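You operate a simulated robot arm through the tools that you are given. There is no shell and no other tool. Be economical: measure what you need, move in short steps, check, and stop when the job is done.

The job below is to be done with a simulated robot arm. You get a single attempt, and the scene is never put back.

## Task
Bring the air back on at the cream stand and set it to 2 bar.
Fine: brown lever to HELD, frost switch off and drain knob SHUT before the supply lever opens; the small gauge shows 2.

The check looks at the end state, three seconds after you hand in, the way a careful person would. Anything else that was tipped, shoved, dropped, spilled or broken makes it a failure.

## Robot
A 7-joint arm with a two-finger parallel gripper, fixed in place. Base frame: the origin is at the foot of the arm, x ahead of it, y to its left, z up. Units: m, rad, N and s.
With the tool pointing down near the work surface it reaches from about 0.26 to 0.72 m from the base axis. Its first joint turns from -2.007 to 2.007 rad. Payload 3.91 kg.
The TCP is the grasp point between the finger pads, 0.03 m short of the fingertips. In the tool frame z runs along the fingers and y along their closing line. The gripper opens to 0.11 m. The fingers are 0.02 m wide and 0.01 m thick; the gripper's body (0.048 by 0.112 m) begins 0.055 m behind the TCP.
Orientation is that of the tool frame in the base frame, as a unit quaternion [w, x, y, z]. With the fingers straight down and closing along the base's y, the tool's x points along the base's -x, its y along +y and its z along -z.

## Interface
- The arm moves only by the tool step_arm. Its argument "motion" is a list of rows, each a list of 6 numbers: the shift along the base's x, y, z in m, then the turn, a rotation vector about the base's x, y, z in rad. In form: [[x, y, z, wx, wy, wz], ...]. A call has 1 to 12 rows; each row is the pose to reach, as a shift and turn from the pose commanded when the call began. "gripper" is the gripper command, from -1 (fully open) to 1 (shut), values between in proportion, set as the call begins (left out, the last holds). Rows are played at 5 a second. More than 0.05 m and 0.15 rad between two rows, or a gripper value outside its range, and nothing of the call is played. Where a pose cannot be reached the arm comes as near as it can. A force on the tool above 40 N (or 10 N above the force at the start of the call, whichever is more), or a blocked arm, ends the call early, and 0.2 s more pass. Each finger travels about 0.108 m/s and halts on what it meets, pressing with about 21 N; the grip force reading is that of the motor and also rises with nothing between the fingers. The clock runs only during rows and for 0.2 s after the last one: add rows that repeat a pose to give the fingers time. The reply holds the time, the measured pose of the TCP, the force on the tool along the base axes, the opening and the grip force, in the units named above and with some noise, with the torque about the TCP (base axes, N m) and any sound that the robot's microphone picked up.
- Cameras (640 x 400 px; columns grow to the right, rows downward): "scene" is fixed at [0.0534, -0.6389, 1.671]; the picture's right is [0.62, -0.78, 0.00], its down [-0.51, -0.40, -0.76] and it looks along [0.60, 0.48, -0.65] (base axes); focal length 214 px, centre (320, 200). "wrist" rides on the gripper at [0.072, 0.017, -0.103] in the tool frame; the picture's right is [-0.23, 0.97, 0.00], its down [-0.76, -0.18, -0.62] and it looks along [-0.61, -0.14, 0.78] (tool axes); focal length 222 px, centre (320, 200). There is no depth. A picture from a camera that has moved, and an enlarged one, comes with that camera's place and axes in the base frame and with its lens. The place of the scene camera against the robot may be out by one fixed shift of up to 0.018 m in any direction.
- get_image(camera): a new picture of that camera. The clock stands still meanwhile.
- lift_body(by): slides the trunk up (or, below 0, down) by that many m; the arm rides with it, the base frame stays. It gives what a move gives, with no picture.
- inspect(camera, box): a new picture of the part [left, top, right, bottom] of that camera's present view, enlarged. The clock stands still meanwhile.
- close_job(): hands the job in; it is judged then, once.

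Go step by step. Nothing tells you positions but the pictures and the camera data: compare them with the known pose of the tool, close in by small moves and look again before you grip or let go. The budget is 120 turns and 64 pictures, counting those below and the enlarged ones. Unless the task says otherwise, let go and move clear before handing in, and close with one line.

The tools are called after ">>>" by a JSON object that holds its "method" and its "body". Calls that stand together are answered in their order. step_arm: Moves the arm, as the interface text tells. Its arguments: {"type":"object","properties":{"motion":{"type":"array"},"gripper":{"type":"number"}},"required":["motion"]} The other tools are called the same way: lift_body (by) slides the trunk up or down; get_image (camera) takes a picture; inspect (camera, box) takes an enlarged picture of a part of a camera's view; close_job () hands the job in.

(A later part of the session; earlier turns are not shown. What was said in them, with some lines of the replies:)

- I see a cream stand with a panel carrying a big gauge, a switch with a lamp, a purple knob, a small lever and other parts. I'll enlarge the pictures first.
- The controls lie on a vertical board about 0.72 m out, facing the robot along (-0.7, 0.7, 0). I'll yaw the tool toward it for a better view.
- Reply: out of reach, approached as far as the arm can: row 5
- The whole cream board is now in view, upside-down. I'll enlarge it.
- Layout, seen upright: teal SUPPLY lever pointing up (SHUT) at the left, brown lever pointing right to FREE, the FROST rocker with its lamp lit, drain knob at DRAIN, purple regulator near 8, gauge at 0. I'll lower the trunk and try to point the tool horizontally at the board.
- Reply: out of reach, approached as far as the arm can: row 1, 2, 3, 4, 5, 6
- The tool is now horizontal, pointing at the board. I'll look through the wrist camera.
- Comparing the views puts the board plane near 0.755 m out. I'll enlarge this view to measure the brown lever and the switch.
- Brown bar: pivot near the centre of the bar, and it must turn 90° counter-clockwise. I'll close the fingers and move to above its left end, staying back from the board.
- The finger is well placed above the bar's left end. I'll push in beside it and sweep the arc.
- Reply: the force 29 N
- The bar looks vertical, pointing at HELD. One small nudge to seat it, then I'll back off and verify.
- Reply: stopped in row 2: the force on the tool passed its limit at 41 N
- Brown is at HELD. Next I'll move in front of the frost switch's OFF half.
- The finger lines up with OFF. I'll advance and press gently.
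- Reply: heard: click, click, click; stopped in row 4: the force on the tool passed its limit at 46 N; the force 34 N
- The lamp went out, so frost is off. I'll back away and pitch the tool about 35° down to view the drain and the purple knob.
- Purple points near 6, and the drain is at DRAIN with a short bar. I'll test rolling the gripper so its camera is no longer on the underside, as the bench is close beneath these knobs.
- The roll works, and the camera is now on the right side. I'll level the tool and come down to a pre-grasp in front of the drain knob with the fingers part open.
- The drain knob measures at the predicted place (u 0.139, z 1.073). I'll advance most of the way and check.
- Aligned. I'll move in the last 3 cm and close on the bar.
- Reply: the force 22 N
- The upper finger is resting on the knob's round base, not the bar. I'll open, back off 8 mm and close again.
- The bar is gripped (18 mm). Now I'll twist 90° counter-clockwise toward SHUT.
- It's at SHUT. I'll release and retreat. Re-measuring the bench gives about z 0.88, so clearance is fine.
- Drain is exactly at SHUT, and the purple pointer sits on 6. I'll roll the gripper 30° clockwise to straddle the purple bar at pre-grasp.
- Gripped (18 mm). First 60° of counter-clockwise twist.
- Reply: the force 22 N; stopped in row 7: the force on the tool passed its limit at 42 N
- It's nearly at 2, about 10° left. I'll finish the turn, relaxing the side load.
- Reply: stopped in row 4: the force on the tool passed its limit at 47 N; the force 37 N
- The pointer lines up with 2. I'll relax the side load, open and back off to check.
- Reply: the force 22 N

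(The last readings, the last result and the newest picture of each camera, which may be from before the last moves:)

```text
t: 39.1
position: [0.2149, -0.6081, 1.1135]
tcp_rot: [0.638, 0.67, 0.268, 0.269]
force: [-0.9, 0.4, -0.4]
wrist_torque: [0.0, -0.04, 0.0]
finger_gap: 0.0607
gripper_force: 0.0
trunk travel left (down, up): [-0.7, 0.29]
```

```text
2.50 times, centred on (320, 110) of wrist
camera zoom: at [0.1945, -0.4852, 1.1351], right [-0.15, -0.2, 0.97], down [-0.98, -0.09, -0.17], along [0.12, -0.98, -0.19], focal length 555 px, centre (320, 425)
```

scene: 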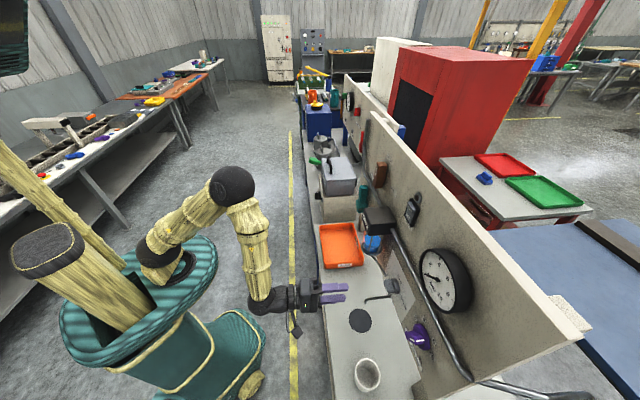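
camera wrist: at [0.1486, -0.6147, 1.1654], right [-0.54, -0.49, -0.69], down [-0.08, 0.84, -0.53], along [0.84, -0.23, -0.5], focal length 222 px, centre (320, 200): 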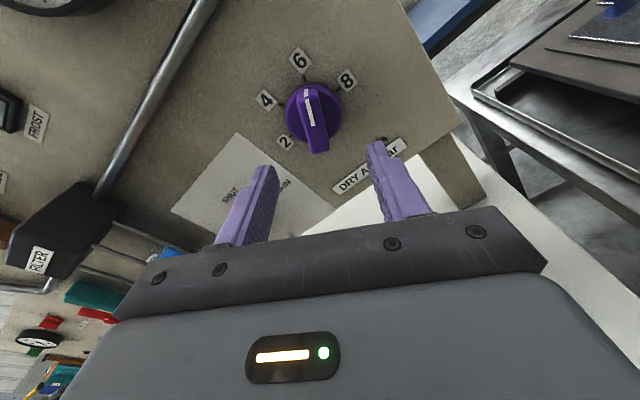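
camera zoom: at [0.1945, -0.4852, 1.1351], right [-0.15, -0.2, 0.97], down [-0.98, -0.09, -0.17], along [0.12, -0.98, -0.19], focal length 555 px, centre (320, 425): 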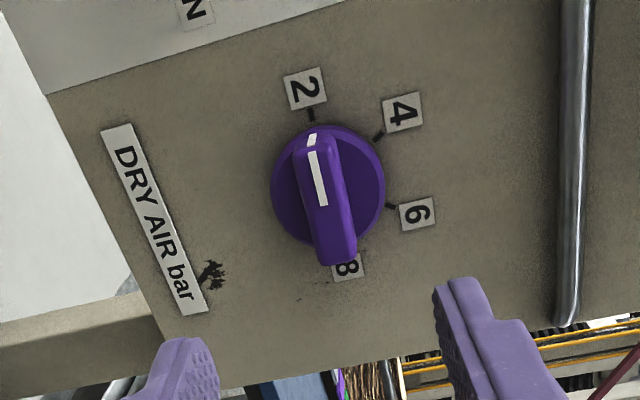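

Purple is at 2. Now over to the teal supply lever: I'll move left, staying well out from the board, rolling the camera back on top and closing the fingers.

>>> {"method": "step_arm", "body": {"motion": [[-0.01, 0.06, 0.007, 0.0, 0.0, 0.0]], "gripper": 1}}

>>> {"method": "step_arm", "body": {"motion": [[-0.02, 0.03, 0.007, 0.0927, -0.0921, -0.0077], [0.0, 0.06, 0.015, 0.1854, -0.1842, -0.0154], [0.024, 0.09, 0.022, 0.278, -0.2763, -0.023], [0.048, 0.12, 0.03, 0.371, -0.3684, -0.031], [0.073, 0.15, 0.037, 0.463, -0.46, -0.038], [0.098, 0.18, 0.045, 0.556, -0.5525, -0.046], [0.123, 0.21, 0.052, 0.649, -0.6446, -0.054], [0.148, 0.24, 0.06, 0.741, -0.7367, -0.061], [0.173, 0.27, 0.067, 0.834, -0.8288, -0.069], [0.198, 0.3, 0.075, 0.927, -0.921, -0.077], [0.224, 0.33, 0.082, 1.019, -1.013, -0.084], [0.25, 0.364, 0.09, 1.112, -1.105, -0.092]]}}

>>> {"method": "get_image", "body": {"camera": "wrist"}}

```text
refused: row 1 steps farther than a row can; nothing moved
```

```text
t: 41.7
position: [0.4669, -0.2438, 1.1987]
tcp_rot: [0.26, 0.67, -0.291, 0.631]
force: [-0.4, 1.2, 0.0]
wrist_torque: [0.0, 0.01, 0.03]
finger_gap: 0.0605
gripper_force: 0.1
out of reach, approached as far as the arm can: row 9, 10
trunk travel left (down, up): [-0.7, 0.29]
```

```text
26 pictures are left
camera wrist: at [0.3855, -0.186, 1.2766], right [-0.71, -0.66, -0.24], down [-0.33, 0.62, -0.71], along [0.63, -0.42, -0.66], focal length 222 px, centre (320, 200)
```

wrist: 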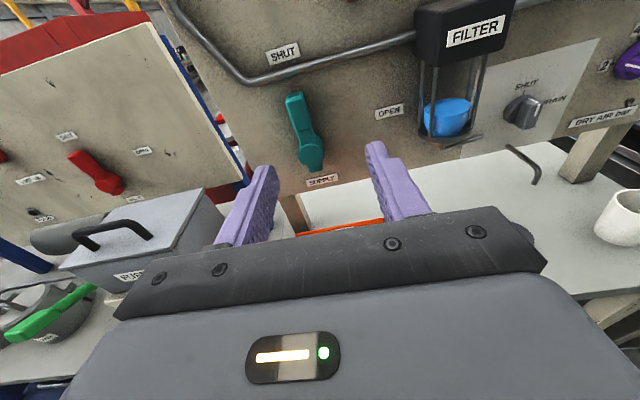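

>>> {"method": "inspect", "body": {"camera": "wrist", "box": [220, 60, 460, 210]}}

```text
2.67 times, centred on (340, 135) of wrist
camera zoom: at [0.3855, -0.186, 1.2766], right [-0.71, -0.66, -0.24], down [-0.33, 0.62, -0.71], along [0.63, -0.42, -0.66], focal length 592 px, centre (267, 373)
```

zoom: 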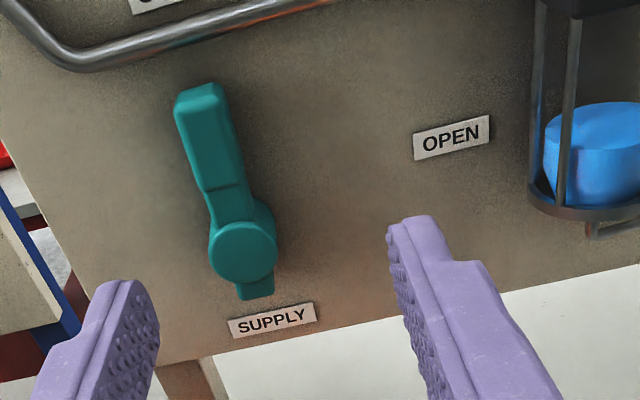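

Supply hub at u −0.191, z 1.10, handle tip about z 1.185. I'll close the fingers and move to the left of the handle, short of the board.

>>> {"method": "step_arm", "body": {"motion": [[0.012, 0.012, -0.01, 0, 0, 0], [0.03, 0.03, -0.02, 0, 0, 0], [0.0474, 0.0474, -0.0387, 0, 0, 0], [0.075, 0.02, -0.0387, 0, 0, 0], [0.103, -0.008, -0.0387, 0, 0, 0], [0.1305, -0.0357, -0.0387, 0, 0, 0]], "gripper": 1}}

>>> {"method": "get_image", "body": {"camera": "wrist"}}

>>> {"method": "inspect", "body": {"camera": "scene", "box": [290, 130, 450, 230]}}

```text
t: 43.1
position: [0.5954, -0.2806, 1.1633]
tcp_rot: [0.26, 0.67, -0.289, 0.632]
force: [1.2, -0.1, 0.0]
wrist_torque: [-0.05, -0.01, 0.03]
finger_gap: 0.0002
gripper_force: 20.8
trunk travel left (down, up): [-0.7, 0.29]
```

```text
24 pictures are left
camera wrist: at [0.5144, -0.2225, 1.2411], right [-0.71, -0.66, -0.24], down [-0.33, 0.62, -0.71], along [0.62, -0.42, -0.66], focal length 222 px, centre (320, 200)
```

wrist: 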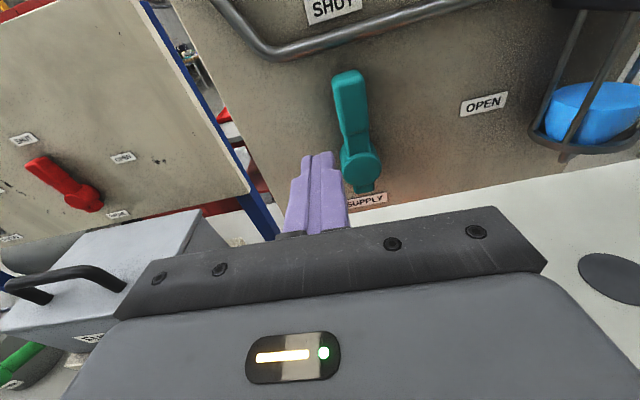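

```text
4.00 times, centred on (370, 180) of scene
camera zoom: at [0.0534, -0.6389, 1.671], right [0.62, -0.78, 0.0], down [-0.51, -0.4, -0.76], along [0.6, 0.48, -0.65], focal length 858 px, centre (120, 280)
```

zoom: 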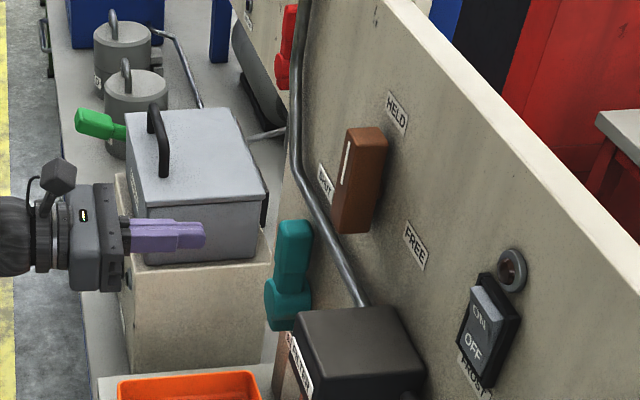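

Clear of the box lid, and the finger is beside the handle. Advancing.

>>> {"method": "step_arm", "body": {"motion": [[0.021, -0.021, 0, 0, 0, 0], [0.042, -0.042, 0, 0, 0, 0], [0.0626, -0.0626, 0, 0, 0, 0]]}}

>>> {"method": "get_image", "body": {"camera": "wrist"}}

```text
t: 43.9
position: [0.6584, -0.3468, 1.1649]
tcp_rot: [0.26, 0.67, -0.291, 0.631]
force: [0.5, -0.3, 0.5]
wrist_torque: [0.02, 0.03, 0.02]
finger_gap: 0.0
gripper_force: 20.9
trunk travel left (down, up): [-0.7, 0.29]
```

```text
22 pictures are left
camera wrist: at [0.5773, -0.287, 1.242], right [-0.71, -0.66, -0.24], down [-0.33, 0.62, -0.71], along [0.63, -0.42, -0.66], focal length 222 px, centre (320, 200)
```

wrist: 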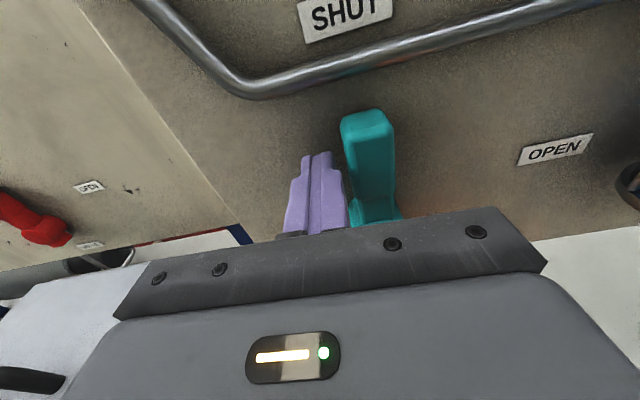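

>>> {"method": "step_arm", "body": {"motion": [[-0.0052, -0.0052, -0.0044, 0, 0, 0], [-0.0102, -0.0102, -0.002, 0, 0, 0], [-0.0153, -0.0153, -0.0002, 0, 0, 0], [-0.0207, -0.0207, 0.0005, 0, 0, 0], [-0.026, -0.026, 0.0006, 0, 0, 0], [-0.032, -0.032, -0.001, 0, 0, 0], [-0.0377, -0.0377, -0.0036, 0, 0, 0], [-0.0433, -0.0433, -0.0075, 0, 0, 0], [-0.0483, -0.0483, -0.012, 0, 0, 0], [-0.0532, -0.0532, -0.0185, 0, 0, 0], [-0.0573, -0.0573, -0.0257, 0, 0, 0]]}}

>>> {"method": "get_image", "body": {"camera": "wrist"}}

```text
t: 46.3
position: [0.6013, -0.4012, 1.1368]
tcp_rot: [0.261, 0.67, -0.29, 0.631]
force: [-0.5, -0.8, 0.5]
wrist_torque: [-0.02, -0.06, 0.0]
finger_gap: 0.0
gripper_force: 20.7
trunk travel left (down, up): [-0.7, 0.29]
```

```text
21 pictures are left
camera wrist: at [0.52, -0.343, 1.2148], right [-0.71, -0.66, -0.24], down [-0.33, 0.62, -0.71], along [0.62, -0.42, -0.66], focal length 222 px, centre (320, 200)
```

wrist: 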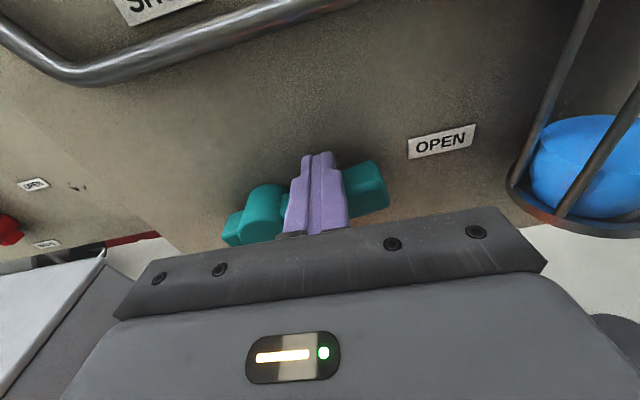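

The lever has turned most of the way. I'll finish the arc to OPEN.

>>> {"method": "step_arm", "body": {"motion": [[-0.003, -0.003, -0.008, 0, 0, 0], [-0.0058, -0.0058, -0.0145, 0, 0, 0], [-0.006, -0.006, -0.018, 0, 0, 0], [-0.006, -0.006, -0.021, 0, 0, 0]]}}

>>> {"method": "get_image", "body": {"camera": "wrist"}}

>>> {"method": "inspect", "body": {"camera": "scene", "box": [340, 160, 500, 310]}}

```text
t: 46.9
position: [0.6003, -0.4023, 1.1344]
tcp_rot: [0.258, 0.666, -0.285, 0.64]
force: [1.7, 4.2, 7.1]
wrist_torque: [-0.13, -0.13, 0.08]
finger_gap: 0.0001
gripper_force: 21.1
trunk travel left (down, up): [-0.7, 0.29]
stopped in row 3: the force on the tool passed its limit at 45 N (the readings are from after the stop); the commanded pose is now the measured one
```

```text
20 pictures are left
camera wrist: at [0.5164, -0.3436, 1.2104], right [-0.69, -0.68, -0.25], down [-0.33, 0.6, -0.73], along [0.64, -0.42, -0.64], focal length 222 px, centre (320, 200)
```

wrist: 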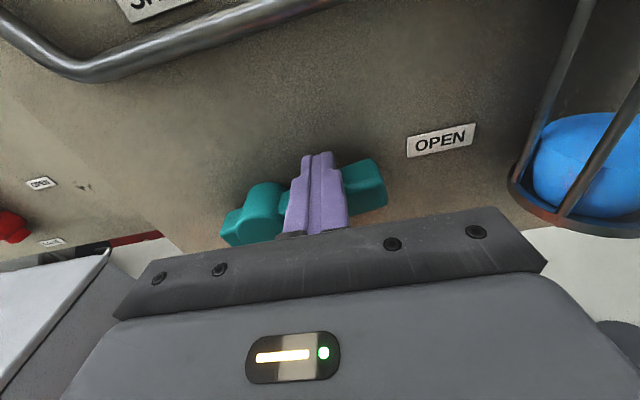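

```text
2.67 times, centred on (420, 235) of scene
camera zoom: at [0.0534, -0.6389, 1.671], right [0.62, -0.78, 0.0], down [-0.51, -0.4, -0.76], along [0.6, 0.48, -0.65], focal length 572 px, centre (53, 107)
```

zoom: 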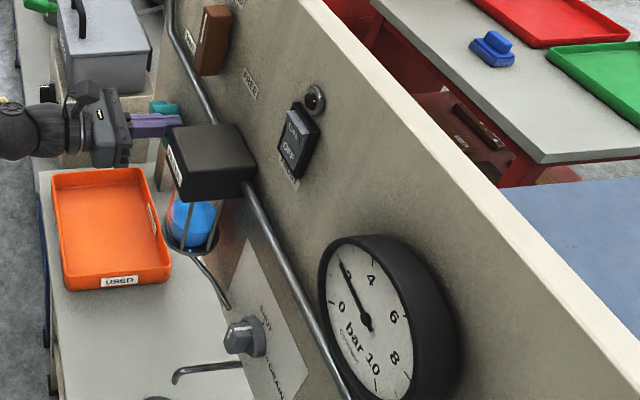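

The lever is at its stop and the gauge has risen to about 2. I'll back off and read things properly.

>>> {"method": "step_arm", "body": {"motion": [[0, 0, 0.008, 0, 0, 0], [-0.03, 0.03, 0.01, 0, 0, 0], [-0.06, 0.06, 0.02, 0, 0, 0], [-0.09, 0.09, 0.03, 0, 0, 0], [-0.12, 0.12, 0.04, 0, 0, 0], [-0.15, 0.15, 0.05, 0, 0, 0], [-0.18, 0.12, 0.06, 0, 0, 0], [-0.21, 0.09, 0.06, 0, 0, 0], [-0.24, 0.06, 0.06, 0, 0, 0]]}}

>>> {"method": "get_image", "body": {"camera": "wrist"}}

>>> {"method": "inspect", "body": {"camera": "scene", "box": [410, 240, 480, 320]}}

```text
t: 48.9
position: [0.3668, -0.3588, 1.197]
tcp_rot: [0.258, 0.666, -0.287, 0.638]
force: [-0.9, -0.2, -0.2]
wrist_torque: [-0.01, 0.0, 0.06]
finger_gap: 0.0
gripper_force: 21.5
out of reach, approached as far as the arm can: row 6, 7, 8, 9
trunk travel left (down, up): [-0.7, 0.29]
```

```text
18 pictures are left
camera wrist: at [0.2842, -0.3001, 1.2729], right [-0.7, -0.67, -0.25], down [-0.33, 0.61, -0.72], along [0.64, -0.42, -0.64], focal length 222 px, centre (320, 200)
```

wrist: 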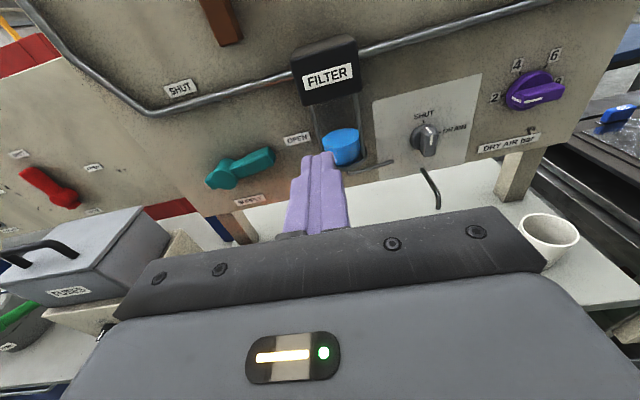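

```text
5.00 times, centred on (445, 280) of scene
camera zoom: at [0.0534, -0.6389, 1.671], right [0.62, -0.78, 0.0], down [-0.51, -0.4, -0.76], along [0.6, 0.48, -0.65], focal length 1072 px, centre (-305, -200)
```

zoom: 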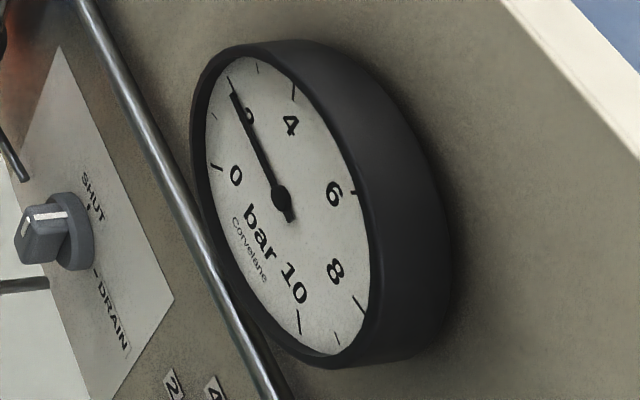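

The gauge reads 2. I'll check that the supply lever is fully open, and confirm the frost switch and gauge from nearer.

>>> {"method": "inspect", "body": {"camera": "wrist", "box": [150, 60, 390, 210]}}

>>> {"method": "inspect", "body": {"camera": "scene", "box": [330, 140, 450, 240]}}

```text
2.67 times, centred on (270, 135) of wrist
camera zoom: at [0.2842, -0.3001, 1.2729], right [-0.7, -0.67, -0.25], down [-0.33, 0.61, -0.72], along [0.64, -0.42, -0.64], focal length 592 px, centre (453, 373)
```

zoom: 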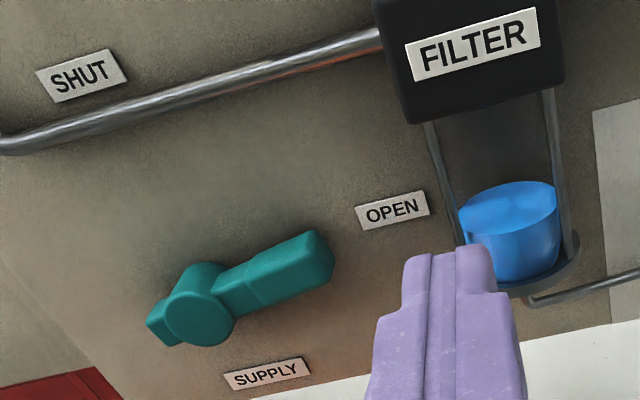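

```text
4.00 times, centred on (390, 190) of scene
camera zoom: at [0.0534, -0.6389, 1.671], right [0.62, -0.78, 0.0], down [-0.51, -0.4, -0.76], along [0.6, 0.48, -0.65], focal length 858 px, centre (40, 240)
```

zoom: 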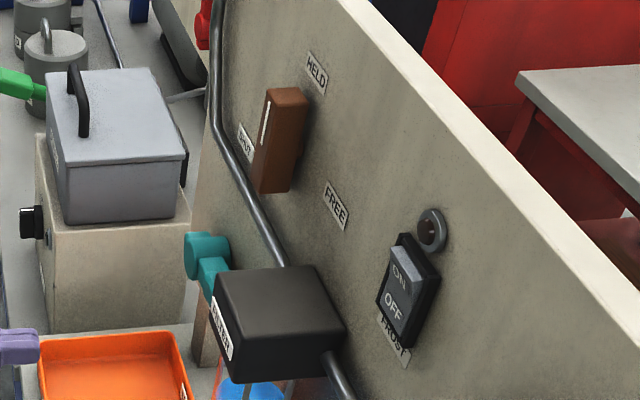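

The lever seems about 10° short of level, though it met a firm stop. I'll press once more nearer the handle's end to make sure it's seated.

>>> {"method": "step_arm", "body": {"motion": [[0.027, 0.027, -0.013, 0, 0, 0], [0.054, 0.054, -0.027, 0, 0, 0], [0.0794, 0.0794, -0.04, 0, 0, 0], [0.108, 0.051, -0.04, 0, 0, 0], [0.136, 0.023, -0.04, 0, 0, 0], [0.164, -0.005, -0.04, 0, 0, 0], [0.191, -0.032, -0.04, 0, 0, 0], [0.2174, -0.0586, -0.04, 0, 0, 0]]}}

>>> {"method": "get_image", "body": {"camera": "wrist"}}

```text
t: 50.7
position: [0.5874, -0.4128, 1.1563]
tcp_rot: [0.258, 0.666, -0.285, 0.639]
force: [-0.1, -0.1, -0.1]
wrist_torque: [0.04, 0.02, -0.01]
finger_gap: 0.0
gripper_force: 21.2
out of reach, approached as far as the arm can: row 1, 2
trunk travel left (down, up): [-0.7, 0.29]
```

```text
14 pictures are left
camera wrist: at [0.5035, -0.3567, 1.2326], right [-0.7, -0.67, -0.25], down [-0.33, 0.61, -0.72], along [0.64, -0.42, -0.64], focal length 222 px, centre (320, 200)
```

wrist: 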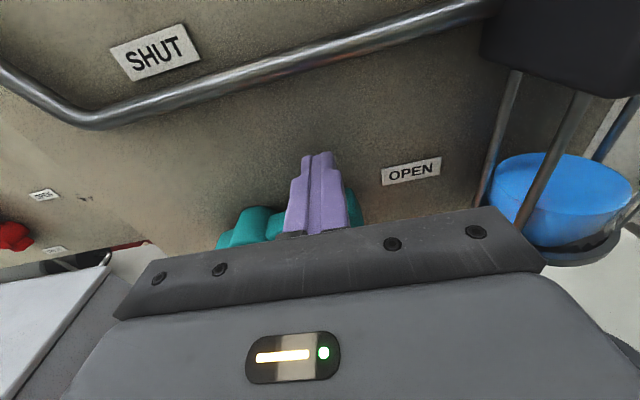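

>>> {"method": "step_arm", "body": {"motion": [[-0.001, -0.001, -0.006, 0, 0, 0], [-0.001, -0.001, -0.012, 0, 0, 0], [-0.001, -0.001, -0.016, 0, 0, 0], [-0.001, -0.001, -0.02, 0, 0, 0], [-0.001, -0.001, -0.024, 0, 0, 0], [-0.001, -0.001, -0.028, 0, 0, 0], [-0.001, -0.001, -0.032, 0, 0, 0]]}}

```text
t: 52.2
position: [0.586, -0.4138, 1.1372]
tcp_rot: [0.257, 0.661, -0.283, 0.646]
force: [-0.7, 1.0, 8.8]
wrist_torque: [-0.22, -0.12, 0.02]
finger_gap: 0.0002
gripper_force: 20.7
trunk travel left (down, up): [-0.7, 0.29]
stopped in row 7: the force on the tool passed its limit at 44 N (the readings are from after the stop); the commanded pose is now the measured one
```

It's the same angle under more torque, so this is the lever's end stop: fully open. I'll back away and do a final check.

>>> {"method": "step_arm", "body": {"motion": [[0, 0, 0.012, 0, 0, 0], [-0.03, 0.03, 0.015, 0, 0, 0], [-0.06, 0.06, 0.02, 0, 0, 0], [-0.09, 0.09, 0.03, 0, 0, 0], [-0.12, 0.12, 0.04, 0, 0, 0], [-0.15, 0.12, 0.04, 0, 0, 0], [-0.18, 0.09, 0.05, 0, 0, 0], [-0.21, 0.06, 0.06, 0, 0, 0]]}}

>>> {"method": "get_image", "body": {"camera": "scene"}}

>>> {"method": "inspect", "body": {"camera": "scene", "box": [410, 240, 480, 320]}}

>>> {"method": "get_image", "body": {"camera": "wrist"}}

```text
t: 54.0
position: [0.3755, -0.3584, 1.1941]
tcp_rot: [0.258, 0.662, -0.284, 0.644]
force: [-0.4, -0.5, -0.9]
wrist_torque: [0.01, 0.02, 0.0]
finger_gap: 0.0001
gripper_force: 21.2
trunk travel left (down, up): [-0.7, 0.29]
```

```text
13 pictures are left
```

scene: 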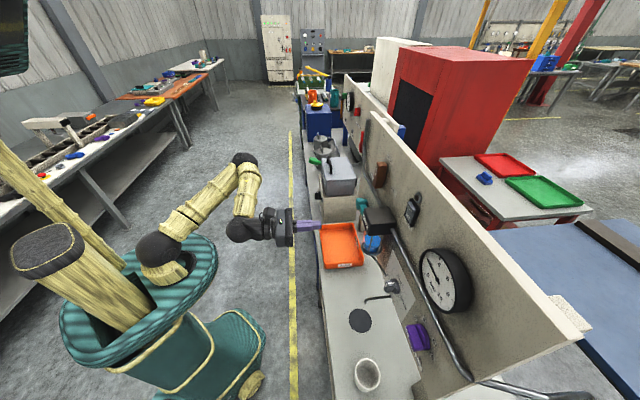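

```text
5.00 times, centred on (445, 280) of scene
camera zoom: at [0.0534, -0.6389, 1.671], right [0.62, -0.78, 0.0], down [-0.51, -0.4, -0.76], along [0.6, 0.48, -0.65], focal length 1072 px, centre (-305, -200)
```

zoom: 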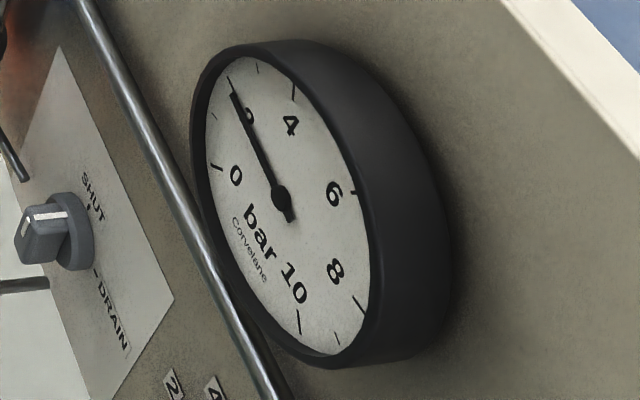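

```text
11 pictures are left
camera wrist: at [0.2915, -0.299, 1.2696], right [-0.69, -0.68, -0.25], down [-0.32, 0.6, -0.73], along [0.65, -0.43, -0.63], focal length 222 px, centre (320, 200)
```

wrist: 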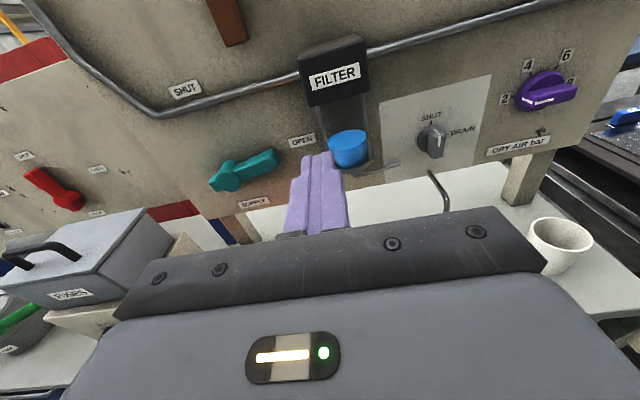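

Everything is set: brown at HELD, frost off with its lamp out, drain SHUT, supply open at its stop, and the gauge steady at 2. The arm is clear, so I'm handing in.

>>> {"method": "close_job", "body": {}}

```text
The job is handed in.
```

The air is back on at the cream stand with the gauge steady at 2 bar; brown was at HELD, frost off and the drain SHUT before I opened the supply lever to its end stop.
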